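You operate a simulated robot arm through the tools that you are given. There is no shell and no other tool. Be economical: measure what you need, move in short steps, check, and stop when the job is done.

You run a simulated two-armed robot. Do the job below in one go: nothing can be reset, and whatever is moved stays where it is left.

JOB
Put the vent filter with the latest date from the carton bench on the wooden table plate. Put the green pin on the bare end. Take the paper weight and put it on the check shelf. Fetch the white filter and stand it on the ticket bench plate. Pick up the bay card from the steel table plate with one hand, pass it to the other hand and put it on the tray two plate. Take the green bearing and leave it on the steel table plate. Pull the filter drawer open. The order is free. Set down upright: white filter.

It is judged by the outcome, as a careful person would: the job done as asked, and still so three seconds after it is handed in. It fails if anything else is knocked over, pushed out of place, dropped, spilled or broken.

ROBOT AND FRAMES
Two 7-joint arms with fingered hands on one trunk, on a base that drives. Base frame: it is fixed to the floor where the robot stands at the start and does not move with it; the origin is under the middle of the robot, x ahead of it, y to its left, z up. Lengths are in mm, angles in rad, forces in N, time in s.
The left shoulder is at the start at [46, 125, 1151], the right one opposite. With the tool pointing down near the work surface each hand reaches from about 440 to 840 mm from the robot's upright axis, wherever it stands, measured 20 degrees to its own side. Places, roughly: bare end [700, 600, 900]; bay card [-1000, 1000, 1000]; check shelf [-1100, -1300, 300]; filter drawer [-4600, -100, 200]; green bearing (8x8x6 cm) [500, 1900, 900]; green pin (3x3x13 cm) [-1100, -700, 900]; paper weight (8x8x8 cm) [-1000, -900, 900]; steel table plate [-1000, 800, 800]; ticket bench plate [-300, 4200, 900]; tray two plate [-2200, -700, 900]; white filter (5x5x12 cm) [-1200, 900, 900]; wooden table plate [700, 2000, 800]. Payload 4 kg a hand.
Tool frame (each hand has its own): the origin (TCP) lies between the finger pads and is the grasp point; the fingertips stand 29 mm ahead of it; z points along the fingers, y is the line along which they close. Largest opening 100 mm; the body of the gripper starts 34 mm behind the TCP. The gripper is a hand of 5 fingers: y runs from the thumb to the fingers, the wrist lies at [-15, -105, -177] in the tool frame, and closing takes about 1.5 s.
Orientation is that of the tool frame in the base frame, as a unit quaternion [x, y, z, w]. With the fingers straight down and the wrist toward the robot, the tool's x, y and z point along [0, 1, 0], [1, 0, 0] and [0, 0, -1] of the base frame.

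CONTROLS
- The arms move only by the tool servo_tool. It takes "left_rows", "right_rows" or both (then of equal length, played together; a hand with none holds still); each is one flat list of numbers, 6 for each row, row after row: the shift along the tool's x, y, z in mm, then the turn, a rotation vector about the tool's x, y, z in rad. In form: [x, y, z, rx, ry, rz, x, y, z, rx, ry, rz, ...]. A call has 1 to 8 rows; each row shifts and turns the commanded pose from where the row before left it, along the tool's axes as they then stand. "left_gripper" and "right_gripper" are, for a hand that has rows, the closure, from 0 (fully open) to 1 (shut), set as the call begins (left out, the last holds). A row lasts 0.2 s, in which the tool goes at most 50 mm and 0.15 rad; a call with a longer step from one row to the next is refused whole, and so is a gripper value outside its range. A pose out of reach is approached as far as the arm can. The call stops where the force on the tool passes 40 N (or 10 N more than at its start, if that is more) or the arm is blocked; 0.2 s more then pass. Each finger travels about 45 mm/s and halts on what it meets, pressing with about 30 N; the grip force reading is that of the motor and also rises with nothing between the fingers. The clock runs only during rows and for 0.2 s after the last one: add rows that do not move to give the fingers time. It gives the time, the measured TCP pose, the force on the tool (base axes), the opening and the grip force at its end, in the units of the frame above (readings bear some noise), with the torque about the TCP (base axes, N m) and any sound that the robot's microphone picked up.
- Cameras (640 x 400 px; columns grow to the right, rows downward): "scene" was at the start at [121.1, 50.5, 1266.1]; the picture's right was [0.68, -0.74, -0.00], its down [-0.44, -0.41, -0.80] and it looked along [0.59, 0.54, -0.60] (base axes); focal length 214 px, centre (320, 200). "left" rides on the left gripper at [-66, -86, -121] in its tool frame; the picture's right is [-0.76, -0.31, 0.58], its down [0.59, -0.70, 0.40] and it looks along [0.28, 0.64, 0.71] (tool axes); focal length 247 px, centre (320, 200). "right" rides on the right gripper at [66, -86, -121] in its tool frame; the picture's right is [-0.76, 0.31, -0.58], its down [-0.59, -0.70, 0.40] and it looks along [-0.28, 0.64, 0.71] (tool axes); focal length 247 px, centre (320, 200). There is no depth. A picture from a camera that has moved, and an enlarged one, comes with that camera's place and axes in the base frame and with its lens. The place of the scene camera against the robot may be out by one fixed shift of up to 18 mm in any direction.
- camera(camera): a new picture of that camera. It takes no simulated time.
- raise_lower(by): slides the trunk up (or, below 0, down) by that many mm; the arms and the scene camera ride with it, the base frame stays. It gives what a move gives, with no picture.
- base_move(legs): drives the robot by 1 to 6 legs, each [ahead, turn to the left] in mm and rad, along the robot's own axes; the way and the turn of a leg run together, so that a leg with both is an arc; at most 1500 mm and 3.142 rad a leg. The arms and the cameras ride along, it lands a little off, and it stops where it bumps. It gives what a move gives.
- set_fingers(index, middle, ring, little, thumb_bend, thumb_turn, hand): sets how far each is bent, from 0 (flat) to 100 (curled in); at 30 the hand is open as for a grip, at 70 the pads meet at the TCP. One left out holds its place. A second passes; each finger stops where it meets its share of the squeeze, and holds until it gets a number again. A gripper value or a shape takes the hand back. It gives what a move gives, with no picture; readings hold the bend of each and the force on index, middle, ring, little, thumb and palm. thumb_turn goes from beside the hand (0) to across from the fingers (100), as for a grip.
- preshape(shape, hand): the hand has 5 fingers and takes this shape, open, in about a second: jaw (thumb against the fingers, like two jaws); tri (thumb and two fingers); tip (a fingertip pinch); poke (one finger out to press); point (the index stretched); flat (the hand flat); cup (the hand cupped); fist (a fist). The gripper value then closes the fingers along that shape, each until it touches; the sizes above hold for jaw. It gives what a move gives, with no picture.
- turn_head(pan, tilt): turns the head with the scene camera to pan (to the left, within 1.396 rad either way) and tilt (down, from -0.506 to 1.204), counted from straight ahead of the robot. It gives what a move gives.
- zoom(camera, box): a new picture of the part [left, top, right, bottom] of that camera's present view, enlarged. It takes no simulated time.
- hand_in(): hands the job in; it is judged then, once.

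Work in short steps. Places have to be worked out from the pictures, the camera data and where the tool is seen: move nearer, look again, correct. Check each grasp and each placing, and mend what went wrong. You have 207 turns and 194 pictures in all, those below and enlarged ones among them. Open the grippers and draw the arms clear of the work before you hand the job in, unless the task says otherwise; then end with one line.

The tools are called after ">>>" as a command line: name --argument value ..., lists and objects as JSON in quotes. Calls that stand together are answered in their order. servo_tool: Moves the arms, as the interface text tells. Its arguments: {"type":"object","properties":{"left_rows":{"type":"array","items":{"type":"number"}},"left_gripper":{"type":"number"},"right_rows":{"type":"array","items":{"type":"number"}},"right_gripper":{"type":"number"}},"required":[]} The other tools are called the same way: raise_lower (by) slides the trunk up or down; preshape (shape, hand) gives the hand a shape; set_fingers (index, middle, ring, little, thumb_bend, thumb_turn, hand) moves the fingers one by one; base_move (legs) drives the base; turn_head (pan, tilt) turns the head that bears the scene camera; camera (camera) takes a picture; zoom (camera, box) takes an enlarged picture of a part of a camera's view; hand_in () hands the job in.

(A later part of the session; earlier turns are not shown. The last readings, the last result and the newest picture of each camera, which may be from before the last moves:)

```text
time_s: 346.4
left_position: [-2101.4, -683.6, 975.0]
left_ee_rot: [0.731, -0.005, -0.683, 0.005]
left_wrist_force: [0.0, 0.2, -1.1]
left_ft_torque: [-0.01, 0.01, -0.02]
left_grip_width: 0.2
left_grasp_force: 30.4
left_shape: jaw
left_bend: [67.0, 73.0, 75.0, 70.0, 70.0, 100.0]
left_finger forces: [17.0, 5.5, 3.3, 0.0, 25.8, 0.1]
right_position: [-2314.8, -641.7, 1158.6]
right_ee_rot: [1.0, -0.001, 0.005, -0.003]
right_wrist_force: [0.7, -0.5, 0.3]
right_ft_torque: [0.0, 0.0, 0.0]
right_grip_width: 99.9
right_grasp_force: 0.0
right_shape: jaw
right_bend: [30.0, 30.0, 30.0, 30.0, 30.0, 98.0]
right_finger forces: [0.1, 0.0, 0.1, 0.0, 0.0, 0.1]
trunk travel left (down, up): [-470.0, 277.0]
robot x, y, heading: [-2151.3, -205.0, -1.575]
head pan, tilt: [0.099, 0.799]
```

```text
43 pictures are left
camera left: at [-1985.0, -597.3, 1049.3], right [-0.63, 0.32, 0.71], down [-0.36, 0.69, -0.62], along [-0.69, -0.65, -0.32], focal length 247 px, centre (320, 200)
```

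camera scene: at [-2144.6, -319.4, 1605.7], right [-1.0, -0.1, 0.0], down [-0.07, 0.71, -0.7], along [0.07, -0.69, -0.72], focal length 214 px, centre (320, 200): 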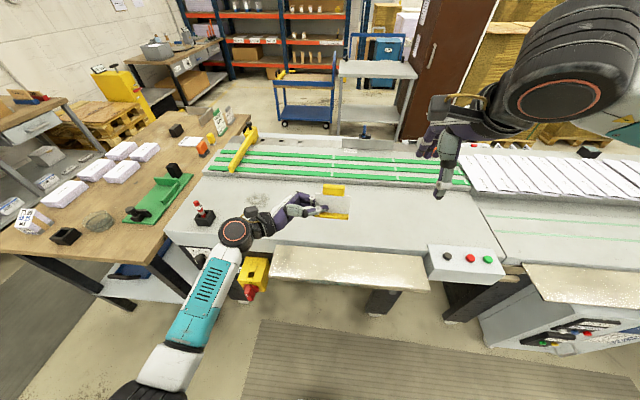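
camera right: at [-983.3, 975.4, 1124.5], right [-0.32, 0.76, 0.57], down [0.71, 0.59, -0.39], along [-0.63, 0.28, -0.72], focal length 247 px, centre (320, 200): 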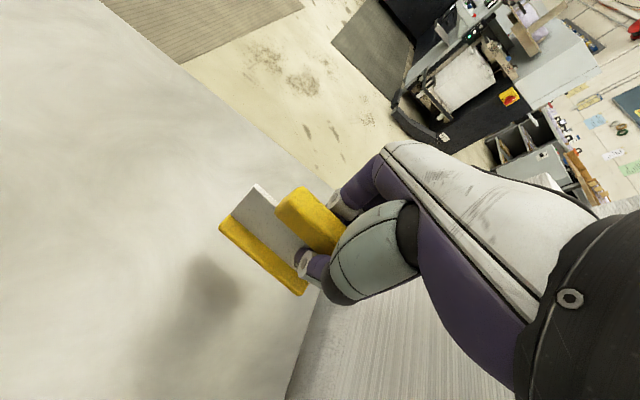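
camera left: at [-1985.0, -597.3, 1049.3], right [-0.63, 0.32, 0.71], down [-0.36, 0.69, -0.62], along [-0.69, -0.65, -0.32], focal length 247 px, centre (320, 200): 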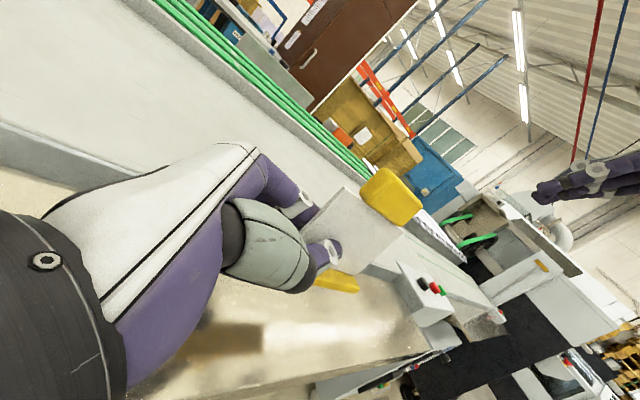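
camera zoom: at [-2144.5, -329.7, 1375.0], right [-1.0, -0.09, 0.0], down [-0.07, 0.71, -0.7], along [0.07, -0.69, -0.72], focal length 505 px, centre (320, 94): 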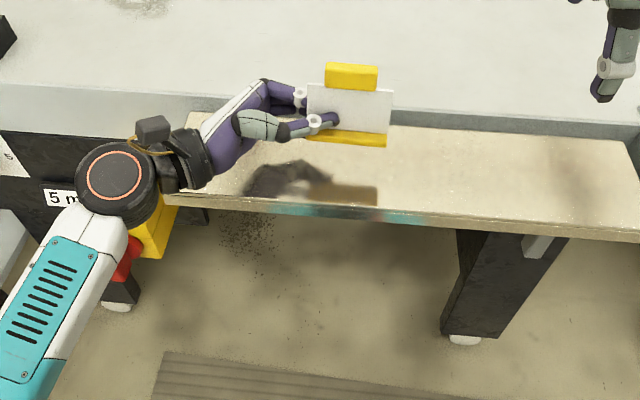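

Tray surface ≈886; card ≈45 mm above it and centred. Lower with the arm (tool x is down here) in steps.

>>> servo_tool --left_rows '[18, 0, 0, 0, 0, 0, 12, 0, 0, 0, 0, 0, 0, 0, 0, 0, 0, 0]'

>>> servo_tool --left_rows '[6, 0, 0, 0, 0, 0, 0, 0, 0, 0, 0, 0]'

>>> servo_tool --left_rows '[5, 0, 0, 0, 0, 0, 0, 0, 0, 0, 0, 0]'

>>> zoom --camera "scene" --box '[240, 180, 420, 280]'

```text
time_s: 347.2
left_position: [-2100.2, -683.3, 944.9]
left_ee_rot: [0.73, -0.004, -0.684, 0.004]
left_wrist_force: [-0.4, 0.0, -1.4]
left_ft_torque: [0.0, -0.01, 0.06]
left_grip_width: 0.0
left_grasp_force: 29.8
left_shape: jaw
left_bend: [67.0, 73.0, 75.0, 70.0, 70.0, 100.0]
left_finger forces: [16.9, 5.4, 3.4, 0.0, 25.7, 0.0]
right_position: [-2315.7, -640.1, 1158.1]
right_ee_rot: [1.0, -0.001, 0.005, -0.003]
right_wrist_force: [-0.4, -0.3, 0.0]
right_ft_torque: [0.0, -0.01, -0.01]
right_grip_width: 100.0
right_grasp_force: 0.2
right_shape: jaw
right_bend: [30.0, 30.0, 30.0, 30.0, 30.0, 98.0]
right_finger forces: [0.0, 0.1, 0.0, 0.0, 0.0, 0.0]
trunk travel left (down, up): [-470.0, 277.0]
robot x, y, heading: [-2148.1, -208.6, -1.576]
head pan, tilt: [0.099, 0.799]
```

```text
time_s: 347.9
left_position: [-2100.3, -683.5, 939.9]
left_ee_rot: [0.73, -0.006, -0.684, 0.004]
left_wrist_force: [0.0, 0.0, 1.4]
left_ft_torque: [-0.04, -0.15, 0.01]
left_grip_width: 0.0
left_grasp_force: 30.3
left_shape: jaw
left_bend: [67.0, 73.0, 75.0, 70.0, 70.0, 100.0]
left_finger forces: [16.9, 5.3, 3.5, 0.1, 25.7, 1.8]
right_position: [-2315.8, -642.1, 1158.7]
right_ee_rot: [1.0, -0.001, 0.005, -0.003]
right_wrist_force: [0.5, 0.3, -0.3]
right_ft_torque: [-0.01, -0.01, 0.0]
right_grip_width: 100.3
right_grasp_force: 0.0
right_shape: jaw
right_bend: [30.0, 30.0, 30.0, 30.0, 30.0, 98.0]
right_finger forces: [0.0, 0.1, 0.0, 0.0, 0.0, 0.1]
trunk travel left (down, up): [-470.0, 277.0]
robot x, y, heading: [-2150.9, -204.6, -1.574]
head pan, tilt: [0.099, 0.799]
```

```text
time_s: 348.4
left_position: [-2099.7, -683.5, 937.6]
left_ee_rot: [0.73, -0.007, -0.684, 0.007]
left_wrist_force: [0.1, 0.8, 23.0]
left_ft_torque: [-0.38, -1.5, 0.09]
left_grip_width: 0.0
left_grasp_force: 29.5
left_shape: jaw
left_bend: [67.0, 73.0, 75.0, 70.0, 70.0, 100.0]
left_finger forces: [17.0, 5.4, 3.4, 15.4, 25.7, 7.3]
right_position: [-2315.6, -639.8, 1160.4]
right_ee_rot: [1.0, -0.001, 0.005, -0.003]
right_wrist_force: [-0.4, 1.3, 0.1]
right_ft_torque: [0.0, -0.01, 0.02]
right_grip_width: 99.7
right_grasp_force: 0.0
right_shape: jaw
right_bend: [30.0, 30.0, 30.0, 30.0, 30.0, 98.0]
right_finger forces: [0.0, 0.1, 0.1, 0.0, 0.0, 0.0]
trunk travel left (down, up): [-470.0, 277.0]
robot x, y, heading: [-2150.3, -205.2, -1.578]
head pan, tilt: [0.099, 0.799]
```

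```text
3.56 times, centred on (330, 230) of scene
camera zoom: at [-2144.9, -327.9, 1375.3], right [-1.0, -0.09, 0.0], down [-0.07, 0.71, -0.7], along [0.07, -0.69, -0.72], focal length 763 px, centre (284, 93)
```

zoom: 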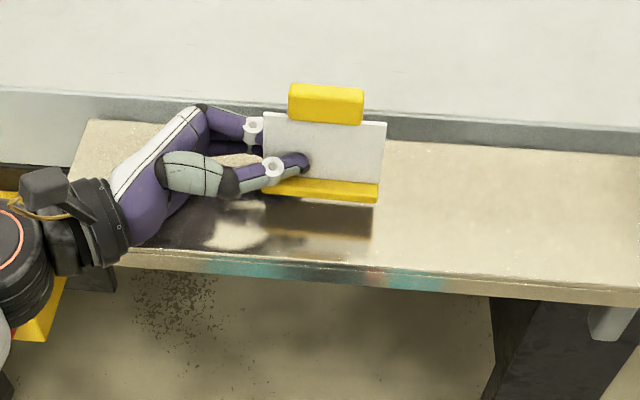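

The hand's lower edge touches the tray just before the card does (few mm gap). I ease up 1 mm, tilt the hand slightly so the card's right end touches, then open gently.

>>> servo_tool --left_rows '[-1, 0, 0, 0, 0.05, 0, 0, 0, 0, 0, 0, 0]'

>>> servo_tool --left_rows '[0, 0, 0, 0, 0, 0, 0, 0, 0, 0, 0, 0, 0, 0, 0, 0, 0, 0, 0, 0, 0, 0, 0, 0]' --left_gripper 0.6

>>> zoom --camera "scene" --box '[240, 180, 420, 280]'

```text
time_s: 349.1
left_position: [-2101.1, -683.4, 935.1]
left_ee_rot: [0.747, -0.005, -0.664, 0.004]
left_wrist_force: [-4.9, -0.3, 10.2]
left_ft_torque: [-0.25, -0.43, -0.16]
left_grip_width: 0.3
left_grasp_force: 30.1
left_shape: jaw
left_bend: [67.0, 73.0, 75.0, 70.0, 70.0, 100.0]
left_finger forces: [16.9, 5.4, 3.4, 7.9, 25.8, 3.2]
right_position: [-2316.8, -642.3, 1158.5]
right_ee_rot: [1.0, -0.001, 0.004, -0.003]
right_wrist_force: [-0.1, -0.2, -0.6]
right_ft_torque: [0.02, 0.0, 0.03]
right_grip_width: 100.1
right_grasp_force: 0.0
right_shape: jaw
right_bend: [30.0, 30.0, 30.0, 30.0, 30.0, 98.0]
right_finger forces: [0.0, 0.0, 0.0, 0.0, 0.0, 0.0]
trunk travel left (down, up): [-470.0, 277.0]
robot x, y, heading: [-2151.6, -202.9, -1.579]
head pan, tilt: [0.099, 0.799]
```

```text
time_s: 350.1
left_position: [-2098.6, -683.9, 934.8]
left_ee_rot: [0.747, -0.005, -0.665, 0.006]
left_wrist_force: [-1.6, 1.1, 4.4]
left_ft_torque: [-0.03, -0.16, 0.07]
left_grip_width: 39.9
left_grasp_force: 0.1
left_shape: jaw
left_bend: [45.0, 47.0, 75.0, 53.0, 41.0, 100.0]
left_finger forces: [0.1, 0.0, 0.0, 2.2, 0.1, 2.9]
right_position: [-2315.7, -641.3, 1158.7]
right_ee_rot: [1.0, 0.0, 0.004, -0.004]
right_wrist_force: [0.1, 0.3, 0.2]
right_ft_torque: [0.01, 0.0, 0.0]
right_grip_width: 99.5
right_grasp_force: 0.0
right_shape: jaw
right_bend: [30.0, 30.0, 30.0, 30.0, 30.0, 98.0]
right_finger forces: [0.1, 0.1, 0.0, 0.0, 0.0, 0.0]
trunk travel left (down, up): [-470.0, 277.0]
robot x, y, heading: [-2155.6, -201.5, -1.578]
head pan, tilt: [0.099, 0.799]
```

```text
3.56 times, centred on (330, 230) of scene
camera zoom: at [-2144.9, -329.1, 1374.9], right [-1.0, -0.09, 0.0], down [-0.07, 0.71, -0.7], along [0.07, -0.69, -0.72], focal length 763 px, centre (284, 93)
```

zoom: 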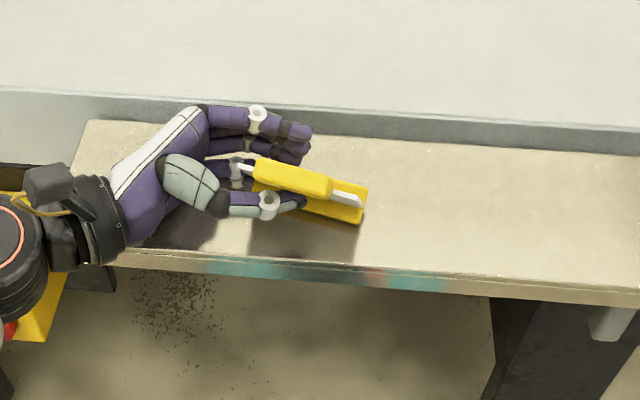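

The card leans against the thumb. I close again to bring it upright and re-grip.

>>> servo_tool --left_rows '[0, 0, 0, 0, 0, 0, 0, 0, 0, 0, 0, 0, 0, 0, 0, 0, 0, 0, 0, 0, 0, 0, 0, 0, 0, 0, 0, 0, 0, 0]' --left_gripper 1.0

>>> zoom --camera "scene" --box '[240, 180, 420, 280]'

>>> camera --camera "left"

```text
time_s: 351.2
left_position: [-2099.8, -683.2, 935.5]
left_ee_rot: [0.747, -0.006, -0.665, 0.006]
left_wrist_force: [-0.4, -1.4, 5.9]
left_ft_torque: [-0.18, -0.1, -0.01]
left_grip_width: 0.2
left_grasp_force: 29.8
left_shape: jaw
left_bend: [70.0, 70.0, 70.0, 57.0, 71.0, 100.0]
left_finger forces: [16.2, 7.7, 3.0, 3.3, 26.8, 1.0]
right_position: [-2315.7, -641.3, 1158.4]
right_ee_rot: [1.0, 0.0, 0.004, -0.003]
right_wrist_force: [-0.6, 0.6, 0.3]
right_ft_torque: [0.01, 0.01, 0.02]
right_grip_width: 100.0
right_grasp_force: 0.0
right_shape: jaw
right_bend: [30.0, 30.0, 30.0, 30.0, 30.0, 98.0]
right_finger forces: [0.0, 0.0, 0.0, 0.0, 0.0, 0.0]
trunk travel left (down, up): [-470.0, 277.0]
robot x, y, heading: [-2151.9, -205.5, -1.573]
head pan, tilt: [0.099, 0.799]
```

```text
3.56 times, centred on (330, 230) of scene
camera zoom: at [-2144.7, -329.7, 1374.9], right [-1.0, -0.09, 0.0], down [-0.07, 0.71, -0.7], along [0.07, -0.69, -0.72], focal length 763 px, centre (284, 93)
```

zoom: 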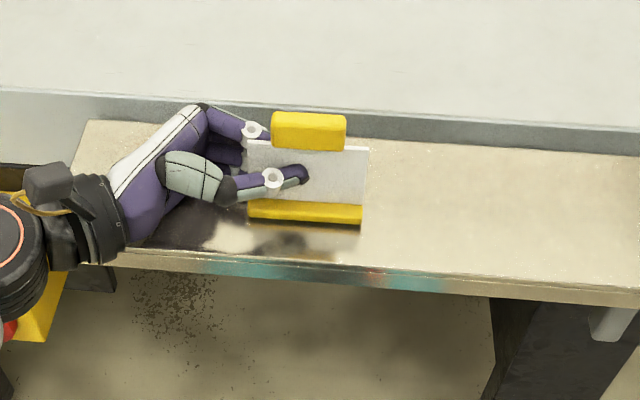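

```text
39 pictures are left
camera left: at [-1986.6, -597.9, 1015.4], right [-0.66, 0.32, 0.68], down [-0.33, 0.69, -0.64], along [-0.67, -0.65, -0.35], focal length 247 px, centre (320, 200)
```

left: 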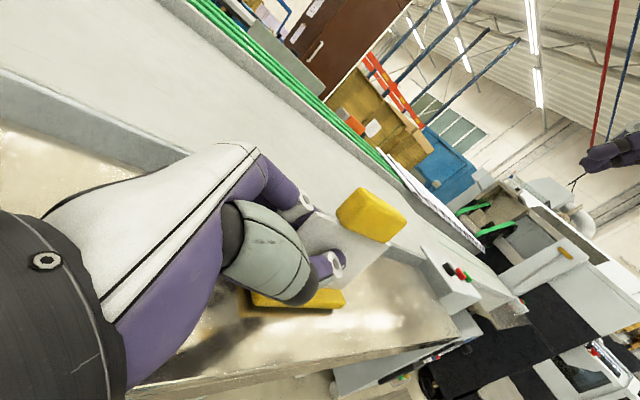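

Card is upright again and now resting on the tray. Open by a small amount first and check.

>>> servo_tool --left_rows '[0, 0, 0, 0, 0, 0, 0, 0, 0, 0, 0, 0, 0, 0, 0, 0, 0, 0]' --left_gripper 0.85

>>> zoom --camera "scene" --box '[240, 180, 420, 280]'

```text
time_s: 352.1
left_position: [-2099.3, -683.3, 935.3]
left_ee_rot: [0.747, -0.005, -0.665, 0.005]
left_wrist_force: [-1.0, -1.8, 5.6]
left_ft_torque: [-0.27, -0.21, -0.09]
left_grip_width: 15.0
left_grasp_force: 0.0
left_shape: jaw
left_bend: [64.0, 60.0, 73.0, 57.0, 56.0, 100.0]
left_finger forces: [0.1, 0.0, 0.1, 4.3, 0.1, 1.4]
right_position: [-2316.2, -641.6, 1159.4]
right_ee_rot: [1.0, 0.0, 0.004, -0.004]
right_wrist_force: [-0.4, -0.3, -0.1]
right_ft_torque: [-0.01, -0.02, -0.01]
right_grip_width: 99.9
right_grasp_force: 0.1
right_shape: jaw
right_bend: [30.0, 30.0, 30.0, 30.0, 30.0, 98.0]
right_finger forces: [0.1, 0.1, 0.0, 0.0, 0.0, 0.1]
trunk travel left (down, up): [-470.0, 277.0]
robot x, y, heading: [-2153.5, -206.6, -1.574]
head pan, tilt: [0.099, 0.799]
```

```text
3.56 times, centred on (330, 230) of scene
camera zoom: at [-2144.6, -329.6, 1374.9], right [-1.0, -0.09, 0.0], down [-0.07, 0.71, -0.7], along [0.07, -0.69, -0.72], focal length 763 px, centre (284, 93)
```

zoom: 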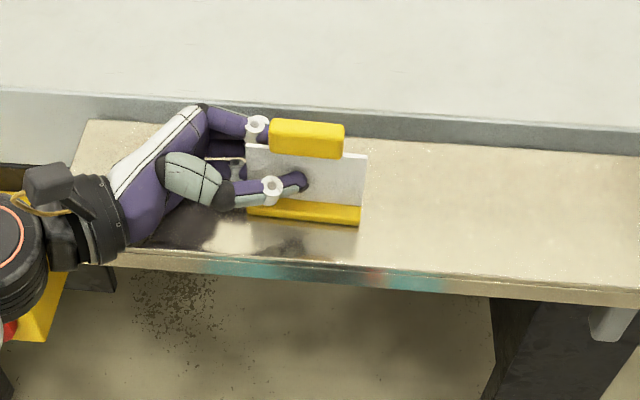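

The little finger seems to be under the base, making the card lean. I re-grip with the others, then straighten ring and little finger out of the way.

>>> servo_tool --left_rows '[0, 0, 0, 0, 0, 0, 0, 0, 0, 0, 0, 0, 0, 0, 0, 0, 0, 0, -6, 0, 0, 0, 0, 0, -6, 0, 0, 0, 0, 0]' --left_gripper 1.0

>>> set_fingers --hand "left" --little 5 --ring 5

>>> zoom --camera "scene" --box '[240, 180, 420, 280]'

>>> zoom --camera "left" --box '[200, 150, 480, 350]'

```text
time_s: 353.2
left_position: [-2100.9, -682.2, 947.0]
left_ee_rot: [0.748, -0.004, -0.664, 0.005]
left_wrist_force: [-0.5, 0.3, -0.8]
left_ft_torque: [0.0, 0.0, -0.01]
left_grip_width: 0.0
left_grasp_force: 29.7
left_shape: jaw
left_bend: [70.0, 70.0, 70.0, 63.0, 70.0, 100.0]
left_finger forces: [17.5, 7.5, 1.9, 0.4, 27.0, 0.1]
right_position: [-2315.9, -642.8, 1158.7]
right_ee_rot: [1.0, -0.001, 0.004, -0.004]
right_wrist_force: [-0.2, -0.4, 0.7]
right_ft_torque: [-0.03, 0.01, 0.02]
right_grip_width: 100.0
right_grasp_force: 0.0
right_shape: jaw
right_bend: [30.0, 30.0, 30.0, 30.0, 30.0, 98.0]
right_finger forces: [0.1, 0.1, 0.0, 0.0, 0.0, 0.1]
trunk travel left (down, up): [-470.0, 277.0]
robot x, y, heading: [-2153.2, -204.6, -1.578]
head pan, tilt: [0.099, 0.799]
```

```text
time_s: 354.2
left_position: [-2101.0, -683.2, 947.9]
left_ee_rot: [0.747, -0.005, -0.665, 0.006]
left_wrist_force: [0.2, -1.0, 0.2]
left_ft_torque: [-0.03, -0.06, 0.01]
left_grip_width: 0.3
left_grasp_force: 26.4
left_shape: fingers
left_bend: [70.0, 70.0, 5.0, 5.0, 70.0, 100.0]
left_finger forces: [17.2, 8.9, 0.0, 0.0, 26.0, 0.1]
right_position: [-2314.4, -641.5, 1158.3]
right_ee_rot: [1.0, -0.001, 0.005, -0.004]
right_wrist_force: [-0.2, 0.3, 0.4]
right_ft_torque: [-0.04, 0.01, 0.0]
right_grip_width: 99.8
right_grasp_force: 0.1
right_shape: jaw
right_bend: [30.0, 30.0, 30.0, 30.0, 30.0, 98.0]
right_finger forces: [0.0, 0.0, 0.0, 0.0, 0.0, 0.1]
trunk travel left (down, up): [-470.0, 277.0]
robot x, y, heading: [-2150.8, -199.7, -1.575]
head pan, tilt: [0.099, 0.799]
```

```text
3.56 times, centred on (330, 230) of scene
camera zoom: at [-2144.5, -329.9, 1374.9], right [-1.0, -0.09, 0.0], down [-0.07, 0.71, -0.7], along [0.07, -0.69, -0.72], focal length 763 px, centre (284, 93)
```

zoom: 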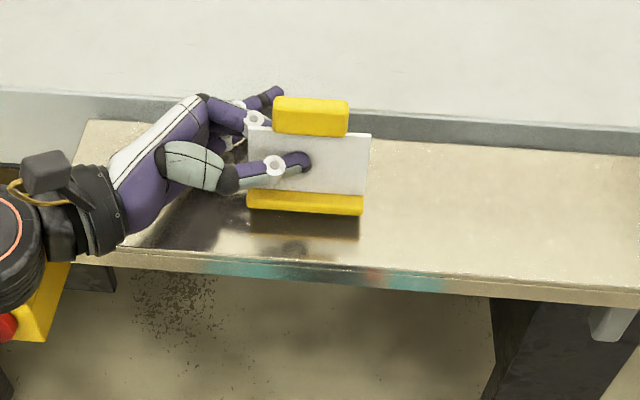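

```text
2.00 times, centred on (340, 250) of left
camera zoom: at [-1987.8, -597.4, 1026.9], right [-0.66, 0.32, 0.68], down [-0.33, 0.69, -0.64], along [-0.68, -0.65, -0.36], focal length 494 px, centre (280, 100)
```

zoom: 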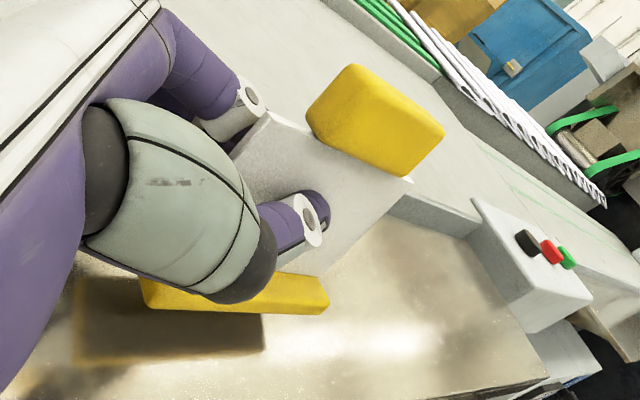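

Fingers cleared. Lower in small steps until the card itself touches.

>>> servo_tool --left_rows '[8, 0, 0, 0, 0, 0, 0, 0, 0, 0, 0, 0]'

>>> servo_tool --left_rows '[4, 0, 0, 0, 0, 0, 0, 0, 0, 0, 0, 0]'

>>> servo_tool --left_rows '[4, 0, 0, 0, 0, 0, 0, 0, 0, 0, 0, 0]'

>>> zoom --camera "left" --box '[200, 150, 480, 350]'

```text
time_s: 354.9
left_position: [-2101.0, -683.2, 940.0]
left_ee_rot: [0.746, -0.005, -0.665, 0.006]
left_wrist_force: [-0.6, 0.3, 4.4]
left_ft_torque: [-0.36, -0.06, -0.03]
left_grip_width: 0.0
left_grasp_force: 28.5
left_shape: fingers
left_bend: [70.0, 70.0, 5.0, 5.0, 70.0, 100.0]
left_finger forces: [17.1, 9.0, 2.6, 1.7, 26.0, 0.0]
right_position: [-2315.8, -642.1, 1157.9]
right_ee_rot: [1.0, -0.001, 0.005, -0.004]
right_wrist_force: [0.1, 0.9, -0.3]
right_ft_torque: [0.01, 0.03, 0.01]
right_grip_width: 99.9
right_grasp_force: 0.0
right_shape: jaw
right_bend: [30.0, 30.0, 30.0, 30.0, 30.0, 98.0]
right_finger forces: [0.0, 0.1, 0.1, 0.1, 0.0, 0.0]
trunk travel left (down, up): [-470.0, 277.0]
robot x, y, heading: [-2153.9, -205.9, -1.574]
head pan, tilt: [0.099, 0.799]
```

```text
time_s: 355.4
left_position: [-2099.4, -683.0, 936.7]
left_ee_rot: [0.746, -0.006, -0.666, 0.007]
left_wrist_force: [-0.7, 0.4, 10.6]
left_ft_torque: [-0.81, -0.23, -0.02]
left_grip_width: 0.1
left_grasp_force: 31.7
left_shape: fingers
left_bend: [70.0, 70.0, 5.0, 6.0, 70.0, 100.0]
left_finger forces: [17.1, 9.0, 5.0, 6.3, 25.9, 0.0]
right_position: [-2315.0, -641.2, 1159.9]
right_ee_rot: [1.0, -0.001, 0.004, -0.004]
right_wrist_force: [-0.6, -0.3, -0.9]
right_ft_torque: [0.02, -0.03, -0.04]
right_grip_width: 99.8
right_grasp_force: 0.0
right_shape: jaw
right_bend: [30.0, 30.0, 30.0, 30.0, 30.0, 98.0]
right_finger forces: [0.0, 0.0, 0.0, 0.0, 0.0, 0.0]
trunk travel left (down, up): [-470.0, 277.0]
robot x, y, heading: [-2151.1, -202.1, -1.574]
head pan, tilt: [0.099, 0.799]
```

```text
time_s: 356.1
left_position: [-2099.3, -682.9, 934.7]
left_ee_rot: [0.746, -0.007, -0.666, 0.008]
left_wrist_force: [0.1, -0.2, 25.6]
left_ft_torque: [-1.18, -0.43, -0.08]
left_grip_width: 0.0
left_grasp_force: 35.2
left_shape: fingers
left_bend: [70.0, 70.0, 5.0, 6.0, 70.0, 100.0]
left_finger forces: [16.2, 8.9, 6.2, 10.2, 26.7, 2.7]
right_position: [-2315.4, -640.3, 1160.8]
right_ee_rot: [1.0, -0.001, 0.004, -0.002]
right_wrist_force: [0.3, -0.5, 0.2]
right_ft_torque: [0.02, 0.01, 0.03]
right_grip_width: 100.2
right_grasp_force: 0.0
right_shape: jaw
right_bend: [30.0, 30.0, 30.0, 30.0, 30.0, 98.0]
right_finger forces: [0.0, 0.0, 0.1, 0.0, 0.0, 0.1]
trunk travel left (down, up): [-470.0, 277.0]
robot x, y, heading: [-2148.6, -206.2, -1.575]
head pan, tilt: [0.099, 0.799]
```

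```text
2.00 times, centred on (340, 250) of left
camera zoom: at [-1986.1, -596.3, 1013.9], right [-0.66, 0.32, 0.68], down [-0.33, 0.69, -0.64], along [-0.68, -0.65, -0.35], focal length 494 px, centre (280, 100)
```

zoom: 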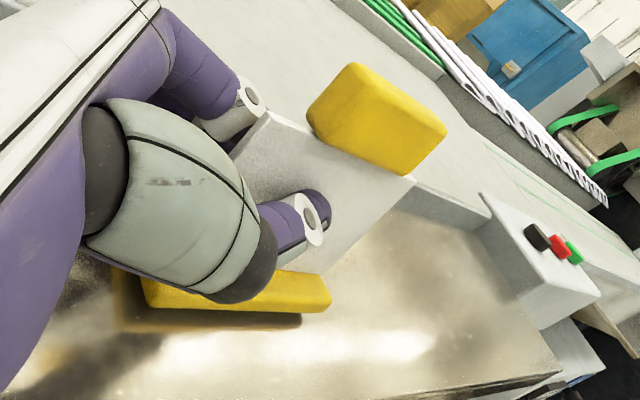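

Ring/little now rest on the tray's back wall. I raise slightly, shift 28 mm toward the robot, and lower again.

>>> servo_tool --left_rows '[-10, 0, 0, 0, 0, 0, 0, -14, 0, 0, 0, 0, 0, -14, 0, 0, 0, 0, 8, 0, 0, 0, 0, 0, 0, 0, 0, 0, 0, 0]'

>>> servo_tool --left_rows '[4, 0, 0, 0, 0, 0, 0, 0, 0, 0, 0, 0]'

>>> servo_tool --left_rows '[4, 0, 0, 0, 0, 0, 0, 0, 0, 0, 0, 0]'

>>> zoom --camera "left" --box '[200, 150, 480, 350]'

```text
time_s: 357.2
left_position: [-2099.1, -655.6, 935.3]
left_ee_rot: [0.747, -0.006, -0.665, 0.007]
left_wrist_force: [0.3, -1.1, 14.9]
left_ft_torque: [-0.67, -0.37, -0.08]
left_grip_width: 0.0
left_grasp_force: 31.7
left_shape: fingers
left_bend: [70.0, 70.0, 5.0, 5.0, 70.0, 100.0]
left_finger forces: [16.6, 8.9, 0.0, 9.2, 26.6, 1.6]
right_position: [-2314.7, -641.4, 1158.5]
right_ee_rot: [1.0, -0.001, 0.004, -0.003]
right_wrist_force: [-0.1, 0.8, -0.7]
right_ft_torque: [0.01, 0.0, 0.01]
right_grip_width: 99.8
right_grasp_force: 0.0
right_shape: jaw
right_bend: [30.0, 30.0, 30.0, 30.0, 30.0, 98.0]
right_finger forces: [0.0, 0.0, 0.0, 0.0, 0.0, 0.0]
trunk travel left (down, up): [-470.0, 277.0]
robot x, y, heading: [-2150.8, -204.9, -1.581]
head pan, tilt: [0.099, 0.799]
```

```text
time_s: 357.9
left_position: [-2099.7, -655.4, 933.4]
left_ee_rot: [0.746, -0.007, -0.666, 0.009]
left_wrist_force: [-0.7, -1.2, 32.3]
left_ft_torque: [-0.97, -0.76, -0.16]
left_grip_width: 0.0
left_grasp_force: 35.6
left_shape: fingers
left_bend: [70.0, 70.0, 5.0, 5.0, 70.0, 100.0]
left_finger forces: [15.4, 8.5, 0.0, 12.9, 27.1, 7.4]
right_position: [-2316.1, -640.4, 1161.2]
right_ee_rot: [1.0, -0.001, 0.004, -0.004]
right_wrist_force: [0.1, 0.0, 0.0]
right_ft_torque: [-0.01, 0.01, 0.03]
right_grip_width: 99.7
right_grasp_force: 0.0
right_shape: jaw
right_bend: [30.0, 30.0, 30.0, 30.0, 30.0, 98.0]
right_finger forces: [0.0, 0.1, 0.0, 0.0, 0.1, 0.1]
trunk travel left (down, up): [-470.0, 277.0]
robot x, y, heading: [-2151.1, -207.0, -1.574]
head pan, tilt: [0.099, 0.799]
```

```text
time_s: 358.3
left_position: [-2098.5, -657.7, 934.3]
left_ee_rot: [0.744, -0.011, -0.668, 0.011]
left_wrist_force: [1.6, 6.7, 15.2]
left_ft_torque: [-0.25, -0.65, 0.51]
left_grip_width: 0.4
left_grasp_force: 33.0
left_shape: fingers
left_bend: [70.0, 70.0, 5.0, 6.0, 70.0, 100.0]
left_finger forces: [17.4, 8.5, 0.0, 10.0, 26.8, 3.7]
right_position: [-2314.9, -640.0, 1159.3]
right_ee_rot: [1.0, -0.001, 0.004, -0.003]
right_wrist_force: [-0.2, 0.2, 0.6]
right_ft_torque: [0.01, 0.01, 0.0]
right_grip_width: 99.7
right_grasp_force: 0.0
right_shape: jaw
right_bend: [30.0, 30.0, 30.0, 30.0, 30.0, 98.0]
right_finger forces: [0.1, 0.1, 0.0, 0.0, 0.1, 0.0]
trunk travel left (down, up): [-470.0, 277.0]
robot x, y, heading: [-2149.6, -206.0, -1.573]
head pan, tilt: [0.099, 0.799]
stopped in row 2 (left hand): the force on the tool passed its limit (the readings are from after the stop); the commanded pose is now the measured one
```

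```text
2.00 times, centred on (340, 250) of left
camera zoom: at [-1985.2, -569.3, 1012.0], right [-0.65, 0.33, 0.68], down [-0.33, 0.68, -0.65], along [-0.68, -0.65, -0.34], focal length 494 px, centre (280, 100)
```

zoom: 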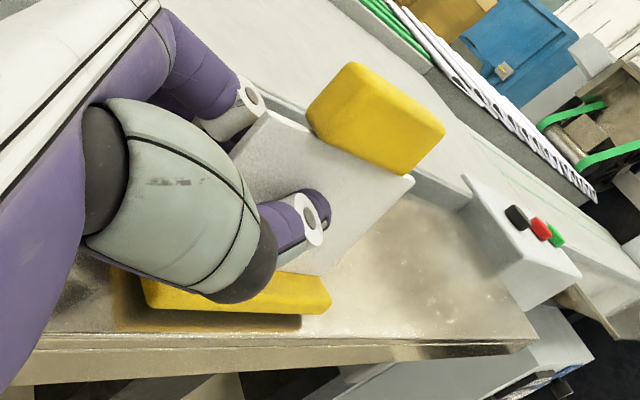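

Card is only a few mm above the tray with no finger under it now. I open thumb, index and middle slightly so it settles between them.

>>> set_fingers --hand "left" --index 66 --middle 66 --thumb_bend 65

>>> zoom --camera "left" --box '[200, 150, 480, 350]'

>>> zoom --camera "scene" --box '[240, 180, 420, 280]'

```text
time_s: 359.3
left_position: [-2099.7, -656.7, 933.9]
left_ee_rot: [0.745, -0.01, -0.667, 0.011]
left_wrist_force: [1.4, 3.5, 22.4]
left_ft_torque: [-0.64, -1.26, 0.25]
left_grip_width: 12.4
left_grasp_force: 11.5
left_shape: fingers
left_bend: [66.0, 66.0, 5.0, 6.0, 65.0, 100.0]
left_finger forces: [0.1, 0.0, 0.0, 13.3, 0.0, 9.2]
right_position: [-2315.5, -639.9, 1160.0]
right_ee_rot: [1.0, -0.001, 0.004, -0.003]
right_wrist_force: [0.0, -0.6, 0.6]
right_ft_torque: [-0.01, -0.02, -0.02]
right_grip_width: 99.8
right_grasp_force: 0.1
right_shape: jaw
right_bend: [30.0, 30.0, 30.0, 30.0, 30.0, 98.0]
right_finger forces: [0.0, 0.0, 0.0, 0.0, 0.0, 0.0]
trunk travel left (down, up): [-470.0, 277.0]
robot x, y, heading: [-2148.5, -203.2, -1.575]
head pan, tilt: [0.099, 0.799]
```

```text
2.00 times, centred on (340, 250) of left
camera zoom: at [-1985.7, -568.9, 1011.5], right [-0.66, 0.33, 0.68], down [-0.33, 0.68, -0.65], along [-0.68, -0.65, -0.34], focal length 494 px, centre (280, 100)
```

zoom: 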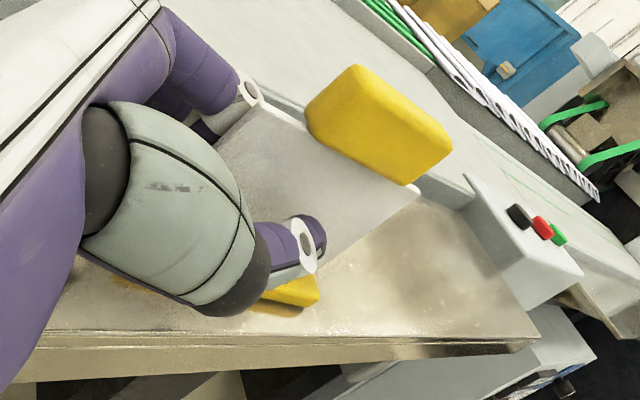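

```text
3.56 times, centred on (330, 230) of scene
camera zoom: at [-2144.7, -327.6, 1375.2], right [-1.0, -0.09, 0.0], down [-0.07, 0.71, -0.7], along [0.07, -0.69, -0.72], focal length 763 px, centre (284, 93)
```

zoom: 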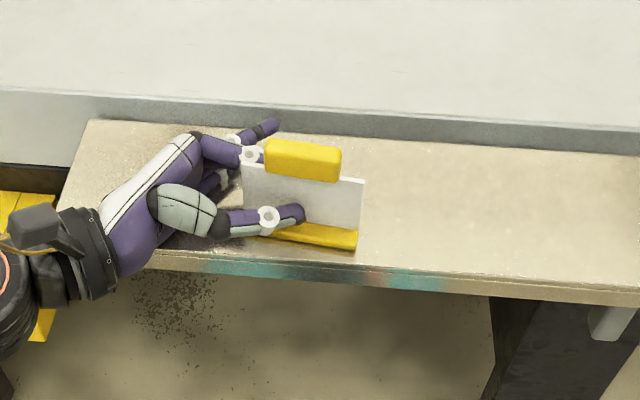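

Card rests on the tray but leans slightly on the thumb; the hand still presses on the tray. I raise the hand 6 mm and see whether it settles.

>>> servo_tool --left_rows '[-3, 0, 0, 0, 0, 0, -3, 0, 0, 0, 0, 0, 0, 0, 0, 0, 0, 0]'

>>> zoom --camera "scene" --box '[240, 180, 420, 280]'

```text
time_s: 360.1
left_position: [-2099.5, -656.8, 935.7]
left_ee_rot: [0.746, -0.009, -0.666, 0.008]
left_wrist_force: [1.0, 1.2, 4.1]
left_ft_torque: [-0.2, -0.24, 0.15]
left_grip_width: 12.3
left_grasp_force: 2.4
left_shape: fingers
left_bend: [66.0, 66.0, 5.0, 5.0, 65.0, 100.0]
left_finger forces: [0.0, 0.0, 0.0, 4.7, 0.1, 0.0]
right_position: [-2314.6, -640.4, 1157.1]
right_ee_rot: [1.0, -0.001, 0.004, -0.003]
right_wrist_force: [0.1, 0.0, 0.1]
right_ft_torque: [-0.02, 0.0, 0.01]
right_grip_width: 99.9
right_grasp_force: 0.1
right_shape: jaw
right_bend: [30.0, 30.0, 30.0, 30.0, 30.0, 98.0]
right_finger forces: [0.0, 0.0, 0.0, 0.0, 0.0, 0.1]
trunk travel left (down, up): [-470.0, 277.0]
robot x, y, heading: [-2151.8, -204.2, -1.576]
head pan, tilt: [0.099, 0.799]
```

```text
3.56 times, centred on (330, 230) of scene
camera zoom: at [-2144.4, -329.2, 1374.8], right [-1.0, -0.09, 0.0], down [-0.07, 0.71, -0.7], along [0.07, -0.69, -0.72], focal length 763 px, centre (284, 93)
```

zoom: 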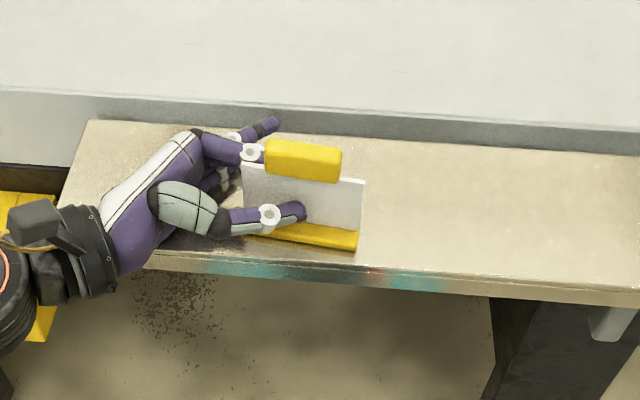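

The card now looks upright on its base (only slightly yawed). Open wider.

>>> set_fingers --hand "left" --index 50 --middle 50 --thumb_bend 50

>>> zoom --camera "scene" --box '[240, 180, 420, 280]'

```text
time_s: 361.1
left_position: [-2099.2, -656.3, 938.7]
left_ee_rot: [0.745, -0.009, -0.667, 0.009]
left_wrist_force: [1.4, 0.7, 2.7]
left_ft_torque: [-0.08, -0.15, 0.15]
left_grip_width: 49.7
left_grasp_force: 1.6
left_shape: fingers
left_bend: [50.0, 50.0, 5.0, 5.0, 50.0, 100.0]
left_finger forces: [0.1, 0.0, 0.0, 3.0, 0.0, 0.1]
right_position: [-2315.5, -641.9, 1159.6]
right_ee_rot: [1.0, -0.001, 0.005, -0.004]
right_wrist_force: [0.9, 0.4, 0.1]
right_ft_torque: [0.01, 0.01, 0.0]
right_grip_width: 99.9
right_grasp_force: 0.1
right_shape: jaw
right_bend: [30.0, 30.0, 30.0, 30.0, 30.0, 98.0]
right_finger forces: [0.0, 0.1, 0.0, 0.0, 0.0, 0.0]
trunk travel left (down, up): [-470.0, 277.0]
robot x, y, heading: [-2150.3, -204.3, -1.576]
head pan, tilt: [0.099, 0.799]
```

```text
3.56 times, centred on (330, 230) of scene
camera zoom: at [-2144.4, -329.3, 1374.9], right [-1.0, -0.09, 0.0], down [-0.07, 0.71, -0.7], along [0.07, -0.69, -0.72], focal length 763 px, centre (284, 93)
```

zoom: 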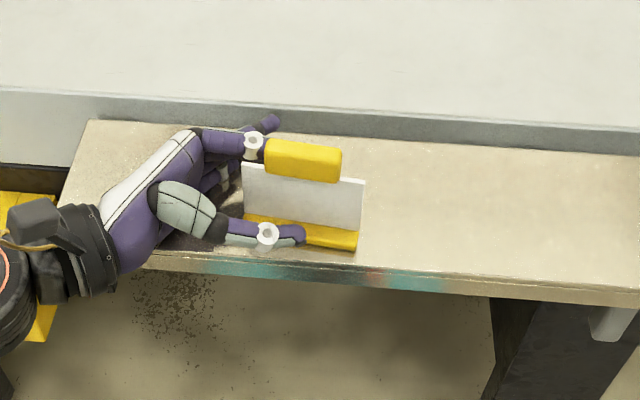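

Card stands by itself. Withdraw the hand straight to the left, then up.

>>> servo_tool --left_rows '[0, 0, -20, 0, 0, 0, 0, 0, -30, 0, 0, 0, 0, 0, -40, 0, 0, 0, -40, 0, 0, 0, 0, 0, -45, 0, 0, 0, 0, 0, -45, 0, 0, 0, 0, 0]'

>>> camera --camera "scene"

```text
time_s: 362.5
left_position: [-2023.7, -653.2, 1078.5]
left_ee_rot: [0.745, -0.008, -0.667, 0.008]
left_wrist_force: [1.0, 0.3, 0.0]
left_ft_torque: [-0.05, -0.02, 0.02]
left_grip_width: 49.6
left_grasp_force: 0.2
left_shape: fingers
left_bend: [50.0, 50.0, 5.0, 5.0, 50.0, 100.0]
left_finger forces: [0.0, 0.0, 0.0, 0.0, 0.2, 0.0]
right_position: [-2316.7, -642.2, 1157.3]
right_ee_rot: [1.0, 0.0, 0.004, -0.003]
right_wrist_force: [0.0, 0.3, 0.4]
right_ft_torque: [-0.02, -0.02, 0.01]
right_grip_width: 100.1
right_grasp_force: 0.0
right_shape: jaw
right_bend: [30.0, 30.0, 30.0, 30.0, 30.0, 98.0]
right_finger forces: [0.1, 0.0, 0.0, 0.0, 0.0, 0.0]
trunk travel left (down, up): [-470.0, 277.0]
robot x, y, heading: [-2150.9, -207.8, -1.58]
head pan, tilt: [0.099, 0.799]
```

```text
29 pictures are left
camera scene: at [-2144.6, -329.8, 1374.9], right [-1.0, -0.09, 0.0], down [-0.07, 0.71, -0.7], along [0.07, -0.69, -0.72], focal length 214 px, centre (320, 200)
```

scene: 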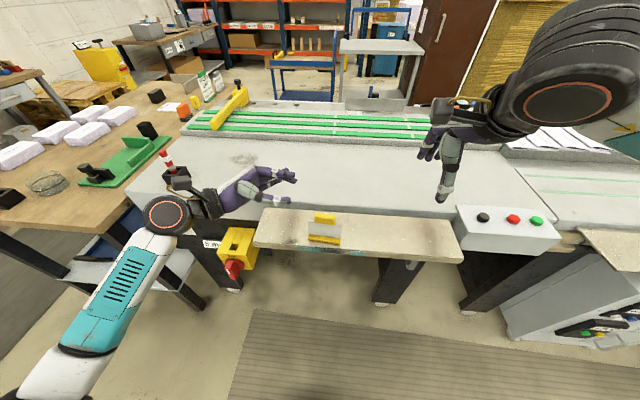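

Bay card stands on tray two. Reset the left hand to point down, then drive west toward the filter drawer.

>>> servo_tool --left_rows '[-40, 0, 0, 0, 0.15, 0, 0, 0, 0, 0, 0.15, 0, 0, 0, 0, 0, 0.15, 0, 0, 0, 0, 0, 0.15, 0, 0, 0, 0, 0, 0.15, 0, 0, 0, 0, 0, 0.15, 0, 0, 0, 0, 0, 0.15, 0, 0, 0, 0, 0, 0.15, 0]' --left_gripper 0.0

>>> base_move --legs '[[-80, 0], [0, -1.565], [1300, 0]]'

>>> turn_head --pan 0.0 --tilt 0.6

>>> camera --camera "scene"

```text
time_s: 364.3
left_position: [-2029.4, -653.7, 1116.2]
left_ee_rot: [0.992, -0.001, -0.128, 0.013]
left_wrist_force: [-0.5, 0.1, -0.7]
left_ft_torque: [-0.02, 0.0, -0.02]
left_grip_width: 99.9
left_grasp_force: 0.2
left_shape: jaw
left_bend: [30.0, 30.0, 30.0, 30.0, 30.0, 98.0]
left_finger forces: [0.0, 0.1, 0.0, 0.0, 0.1, 0.0]
right_position: [-2316.5, -642.6, 1158.1]
right_ee_rot: [1.0, -0.001, 0.004, -0.003]
right_wrist_force: [-0.2, -0.2, 0.8]
right_ft_torque: [0.01, -0.04, 0.01]
right_grip_width: 99.9
right_grasp_force: 0.0
right_shape: jaw
right_bend: [30.0, 30.0, 30.0, 30.0, 30.0, 98.0]
right_finger forces: [0.0, 0.0, 0.0, 0.0, 0.0, 0.1]
trunk travel left (down, up): [-470.0, 277.0]
robot x, y, heading: [-2149.3, -203.6, -1.576]
head pan, tilt: [0.099, 0.799]
```

```text
time_s: 375.3
left_position: [-3894.8, -238.6, 1116.0]
left_ee_rot: [-0.699, 0.703, 0.1, 0.082]
left_wrist_force: [-0.3, 0.6, -0.9]
left_ft_torque: [0.02, 0.04, 0.01]
left_grip_width: 100.1
left_grasp_force: 0.1
left_shape: jaw
left_bend: [30.0, 30.0, 30.0, 30.0, 30.0, 98.0]
left_finger forces: [0.0, 0.0, 0.0, 0.1, 0.1, 0.0]
right_position: [-3884.8, 49.5, 1158.3]
right_ee_rot: [-0.706, 0.708, -0.005, -0.001]
right_wrist_force: [0.2, 0.7, -0.4]
right_ft_torque: [0.0, -0.03, -0.01]
right_grip_width: 100.1
right_grasp_force: 0.1
right_shape: jaw
right_bend: [30.0, 30.0, 30.0, 30.0, 30.0, 98.0]
right_finger forces: [0.0, 0.0, 0.1, 0.1, 0.1, 0.0]
trunk travel left (down, up): [-470.0, 277.0]
robot x, y, heading: [-3446.3, -117.4, 3.135]
head pan, tilt: [0.099, 0.799]
```

```text
time_s: 376.0
left_position: [-3895.1, -238.4, 1116.1]
left_ee_rot: [-0.7, 0.702, 0.101, 0.083]
left_wrist_force: [0.5, 0.4, -0.3]
left_ft_torque: [0.01, 0.0, 0.0]
left_grip_width: 100.1
left_grasp_force: 0.0
left_shape: jaw
left_bend: [30.0, 30.0, 30.0, 30.0, 30.0, 98.0]
left_finger forces: [0.0, 0.0, 0.1, 0.0, 0.0, 0.1]
right_position: [-3883.8, 47.9, 1158.3]
right_ee_rot: [-0.707, 0.708, -0.005, -0.001]
right_wrist_force: [0.6, -0.2, -0.1]
right_ft_torque: [0.01, 0.0, 0.0]
right_grip_width: 100.0
right_grasp_force: 0.0
right_shape: jaw
right_bend: [30.0, 30.0, 30.0, 30.0, 30.0, 98.0]
right_finger forces: [0.0, 0.1, 0.0, 0.0, 0.0, 0.1]
trunk travel left (down, up): [-470.0, 277.0]
robot x, y, heading: [-3445.6, -113.5, 3.136]
head pan, tilt: [0.0, 0.6]
```

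```text
28 pictures are left
camera scene: at [-3571.7, -123.9, 1391.7], right [0.01, 1.0, 0.0], down [0.57, 0.0, -0.82], along [-0.82, 0.01, -0.57], focal length 214 px, centre (320, 200)
```

scene: 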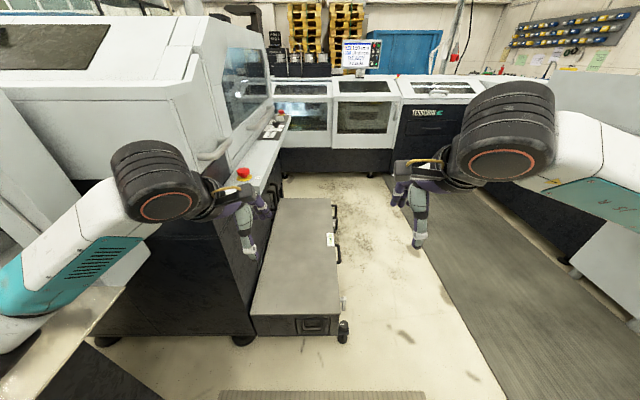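

A low cabinet with black loop handles on its right (+y) side: the one near x≈-4620 matches the drawer hint. Zoom in.

>>> zoom --camera "scene" --box '[240, 180, 400, 350]'

```text
2.35 times, centred on (320, 265) of scene
camera zoom: at [-3571.7, -123.9, 1391.7], right [0.01, 1.0, 0.0], down [0.57, 0.0, -0.82], along [-0.82, 0.01, -0.57], focal length 505 px, centre (320, 47)
```

zoom: 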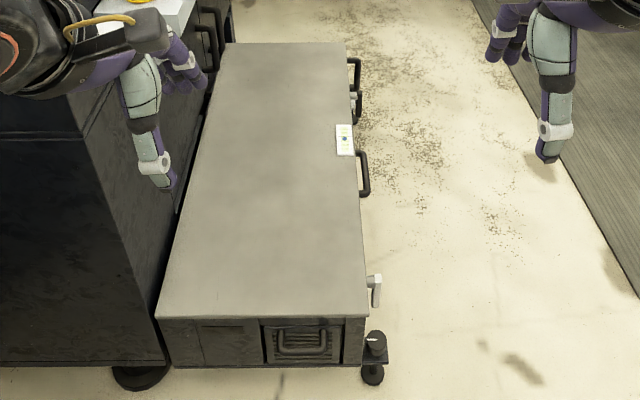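

The cabinet's side needs a closer look. Drive round to its +y side and face it.

>>> base_move --legs '[[0, -0.68], [1363, 0], [0, 2.258]]'

>>> turn_head --pan 0.0 --tilt 0.85

>>> camera --camera "scene"

```text
time_s: 389.9
left_position: [-4372.2, 301.2, 1116.7]
left_ee_rot: [0.991, -0.011, -0.129, 0.011]
left_wrist_force: [0.4, -0.6, 0.8]
left_ft_torque: [-0.01, 0.0, 0.0]
left_grip_width: 99.7
left_grasp_force: 0.0
left_shape: jaw
left_bend: [30.0, 30.0, 30.0, 30.0, 30.0, 98.0]
left_finger forces: [0.0, 0.0, 0.1, 0.0, 0.0, 0.1]
right_position: [-4659.3, 316.9, 1158.6]
right_ee_rot: [1.0, -0.01, 0.005, -0.003]
right_wrist_force: [0.5, -0.2, 0.8]
right_ft_torque: [0.01, -0.01, -0.02]
right_grip_width: 99.6
right_grasp_force: 0.0
right_shape: jaw
right_bend: [30.0, 30.0, 30.0, 30.0, 30.0, 98.0]
right_finger forces: [0.0, 0.1, 0.0, 0.1, 0.0, 0.0]
trunk travel left (down, up): [-470.0, 277.0]
robot x, y, heading: [-4487.6, 751.9, -1.599]
head pan, tilt: [0.0, 0.6]
```

```text
time_s: 390.7
left_position: [-4372.8, 299.8, 1115.9]
left_ee_rot: [0.991, -0.012, -0.129, 0.012]
left_wrist_force: [0.1, 1.0, -0.3]
left_ft_torque: [-0.02, 0.03, 0.0]
left_grip_width: 100.1
left_grasp_force: 0.1
left_shape: jaw
left_bend: [30.0, 30.0, 30.0, 30.0, 30.0, 98.0]
left_finger forces: [0.0, 0.0, 0.0, 0.0, 0.0, 0.0]
right_position: [-4658.7, 317.9, 1158.8]
right_ee_rot: [1.0, -0.01, 0.005, -0.003]
right_wrist_force: [0.7, 0.3, 0.8]
right_ft_torque: [-0.02, 0.05, 0.0]
right_grip_width: 99.8
right_grasp_force: 0.1
right_shape: jaw
right_bend: [30.0, 30.0, 30.0, 30.0, 30.0, 98.0]
right_finger forces: [0.0, 0.1, 0.1, 0.0, 0.0, 0.1]
trunk travel left (down, up): [-470.0, 277.0]
robot x, y, heading: [-4491.3, 751.7, -1.599]
head pan, tilt: [0.0, 0.85]
```

```text
26 pictures are left
camera scene: at [-4490.0, 628.0, 1370.9], right [-1.0, 0.02, 0.0], down [0.02, 0.75, -0.66], along [-0.02, -0.66, -0.75], focal length 214 px, centre (320, 200)
```

scene: 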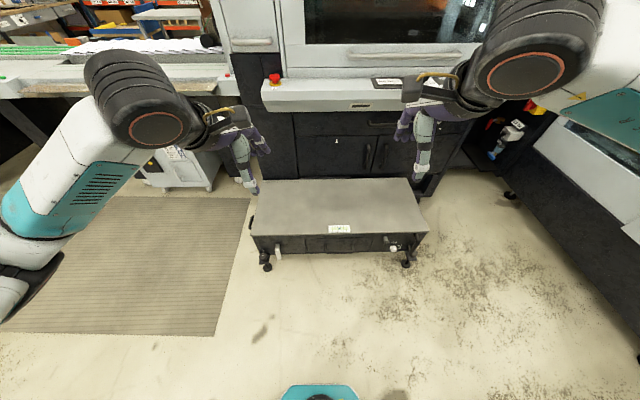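

Zoom on the cabinet's front side.

>>> zoom --camera "scene" --box '[240, 170, 440, 280]'

```text
3.20 times, centred on (340, 225) of scene
camera zoom: at [-4490.0, 628.0, 1370.9], right [-1.0, 0.02, 0.0], down [0.02, 0.75, -0.66], along [-0.02, -0.66, -0.75], focal length 686 px, centre (256, 120)
```

zoom: 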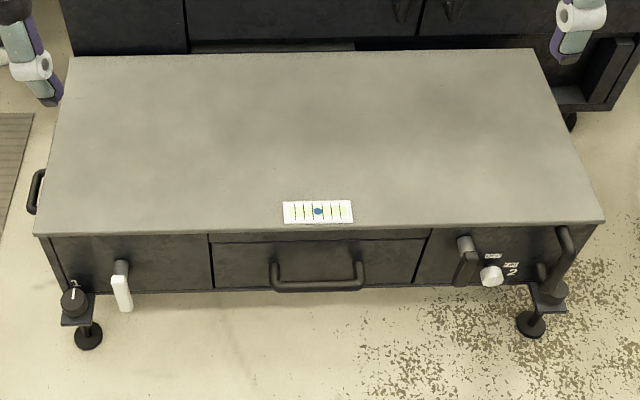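

The central drawer with the horizontal bar handle (≈[-4624,20,215]) is the filter drawer. I drive 130 closer and lower the trunk fully.

>>> base_move --legs '[[130, 0]]'

>>> raise_lower --by -465

>>> camera --camera "scene"

```text
time_s: 392.0
left_position: [-4376.9, 170.4, 1115.9]
left_ee_rot: [0.991, -0.012, -0.129, 0.011]
left_wrist_force: [0.6, -0.4, 0.0]
left_ft_torque: [0.03, -0.02, 0.0]
left_grip_width: 99.9
left_grasp_force: 0.0
left_shape: jaw
left_bend: [30.0, 30.0, 30.0, 30.0, 30.0, 98.0]
left_finger forces: [0.0, 0.0, 0.0, 0.1, 0.0, 0.0]
right_position: [-4662.3, 186.5, 1159.1]
right_ee_rot: [1.0, -0.011, 0.004, -0.004]
right_wrist_force: [0.9, 0.1, -0.1]
right_ft_torque: [0.02, 0.03, 0.01]
right_grip_width: 99.9
right_grasp_force: 0.1
right_shape: jaw
right_bend: [30.0, 30.0, 30.0, 30.0, 30.0, 98.0]
right_finger forces: [0.0, 0.0, 0.0, 0.0, 0.0, 0.0]
trunk travel left (down, up): [-470.0, 277.0]
robot x, y, heading: [-4494.0, 619.6, -1.598]
head pan, tilt: [0.0, 0.85]
```

```text
refused: -465 is not a number from -400 to 400
```

```text
24 pictures are left
camera scene: at [-4493.3, 497.3, 1370.6], right [-1.0, 0.02, 0.0], down [0.02, 0.75, -0.66], along [-0.02, -0.66, -0.75], focal length 214 px, centre (320, 200)
```

scene: 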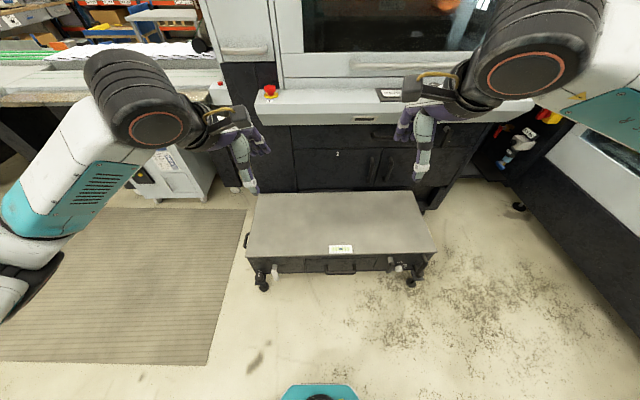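

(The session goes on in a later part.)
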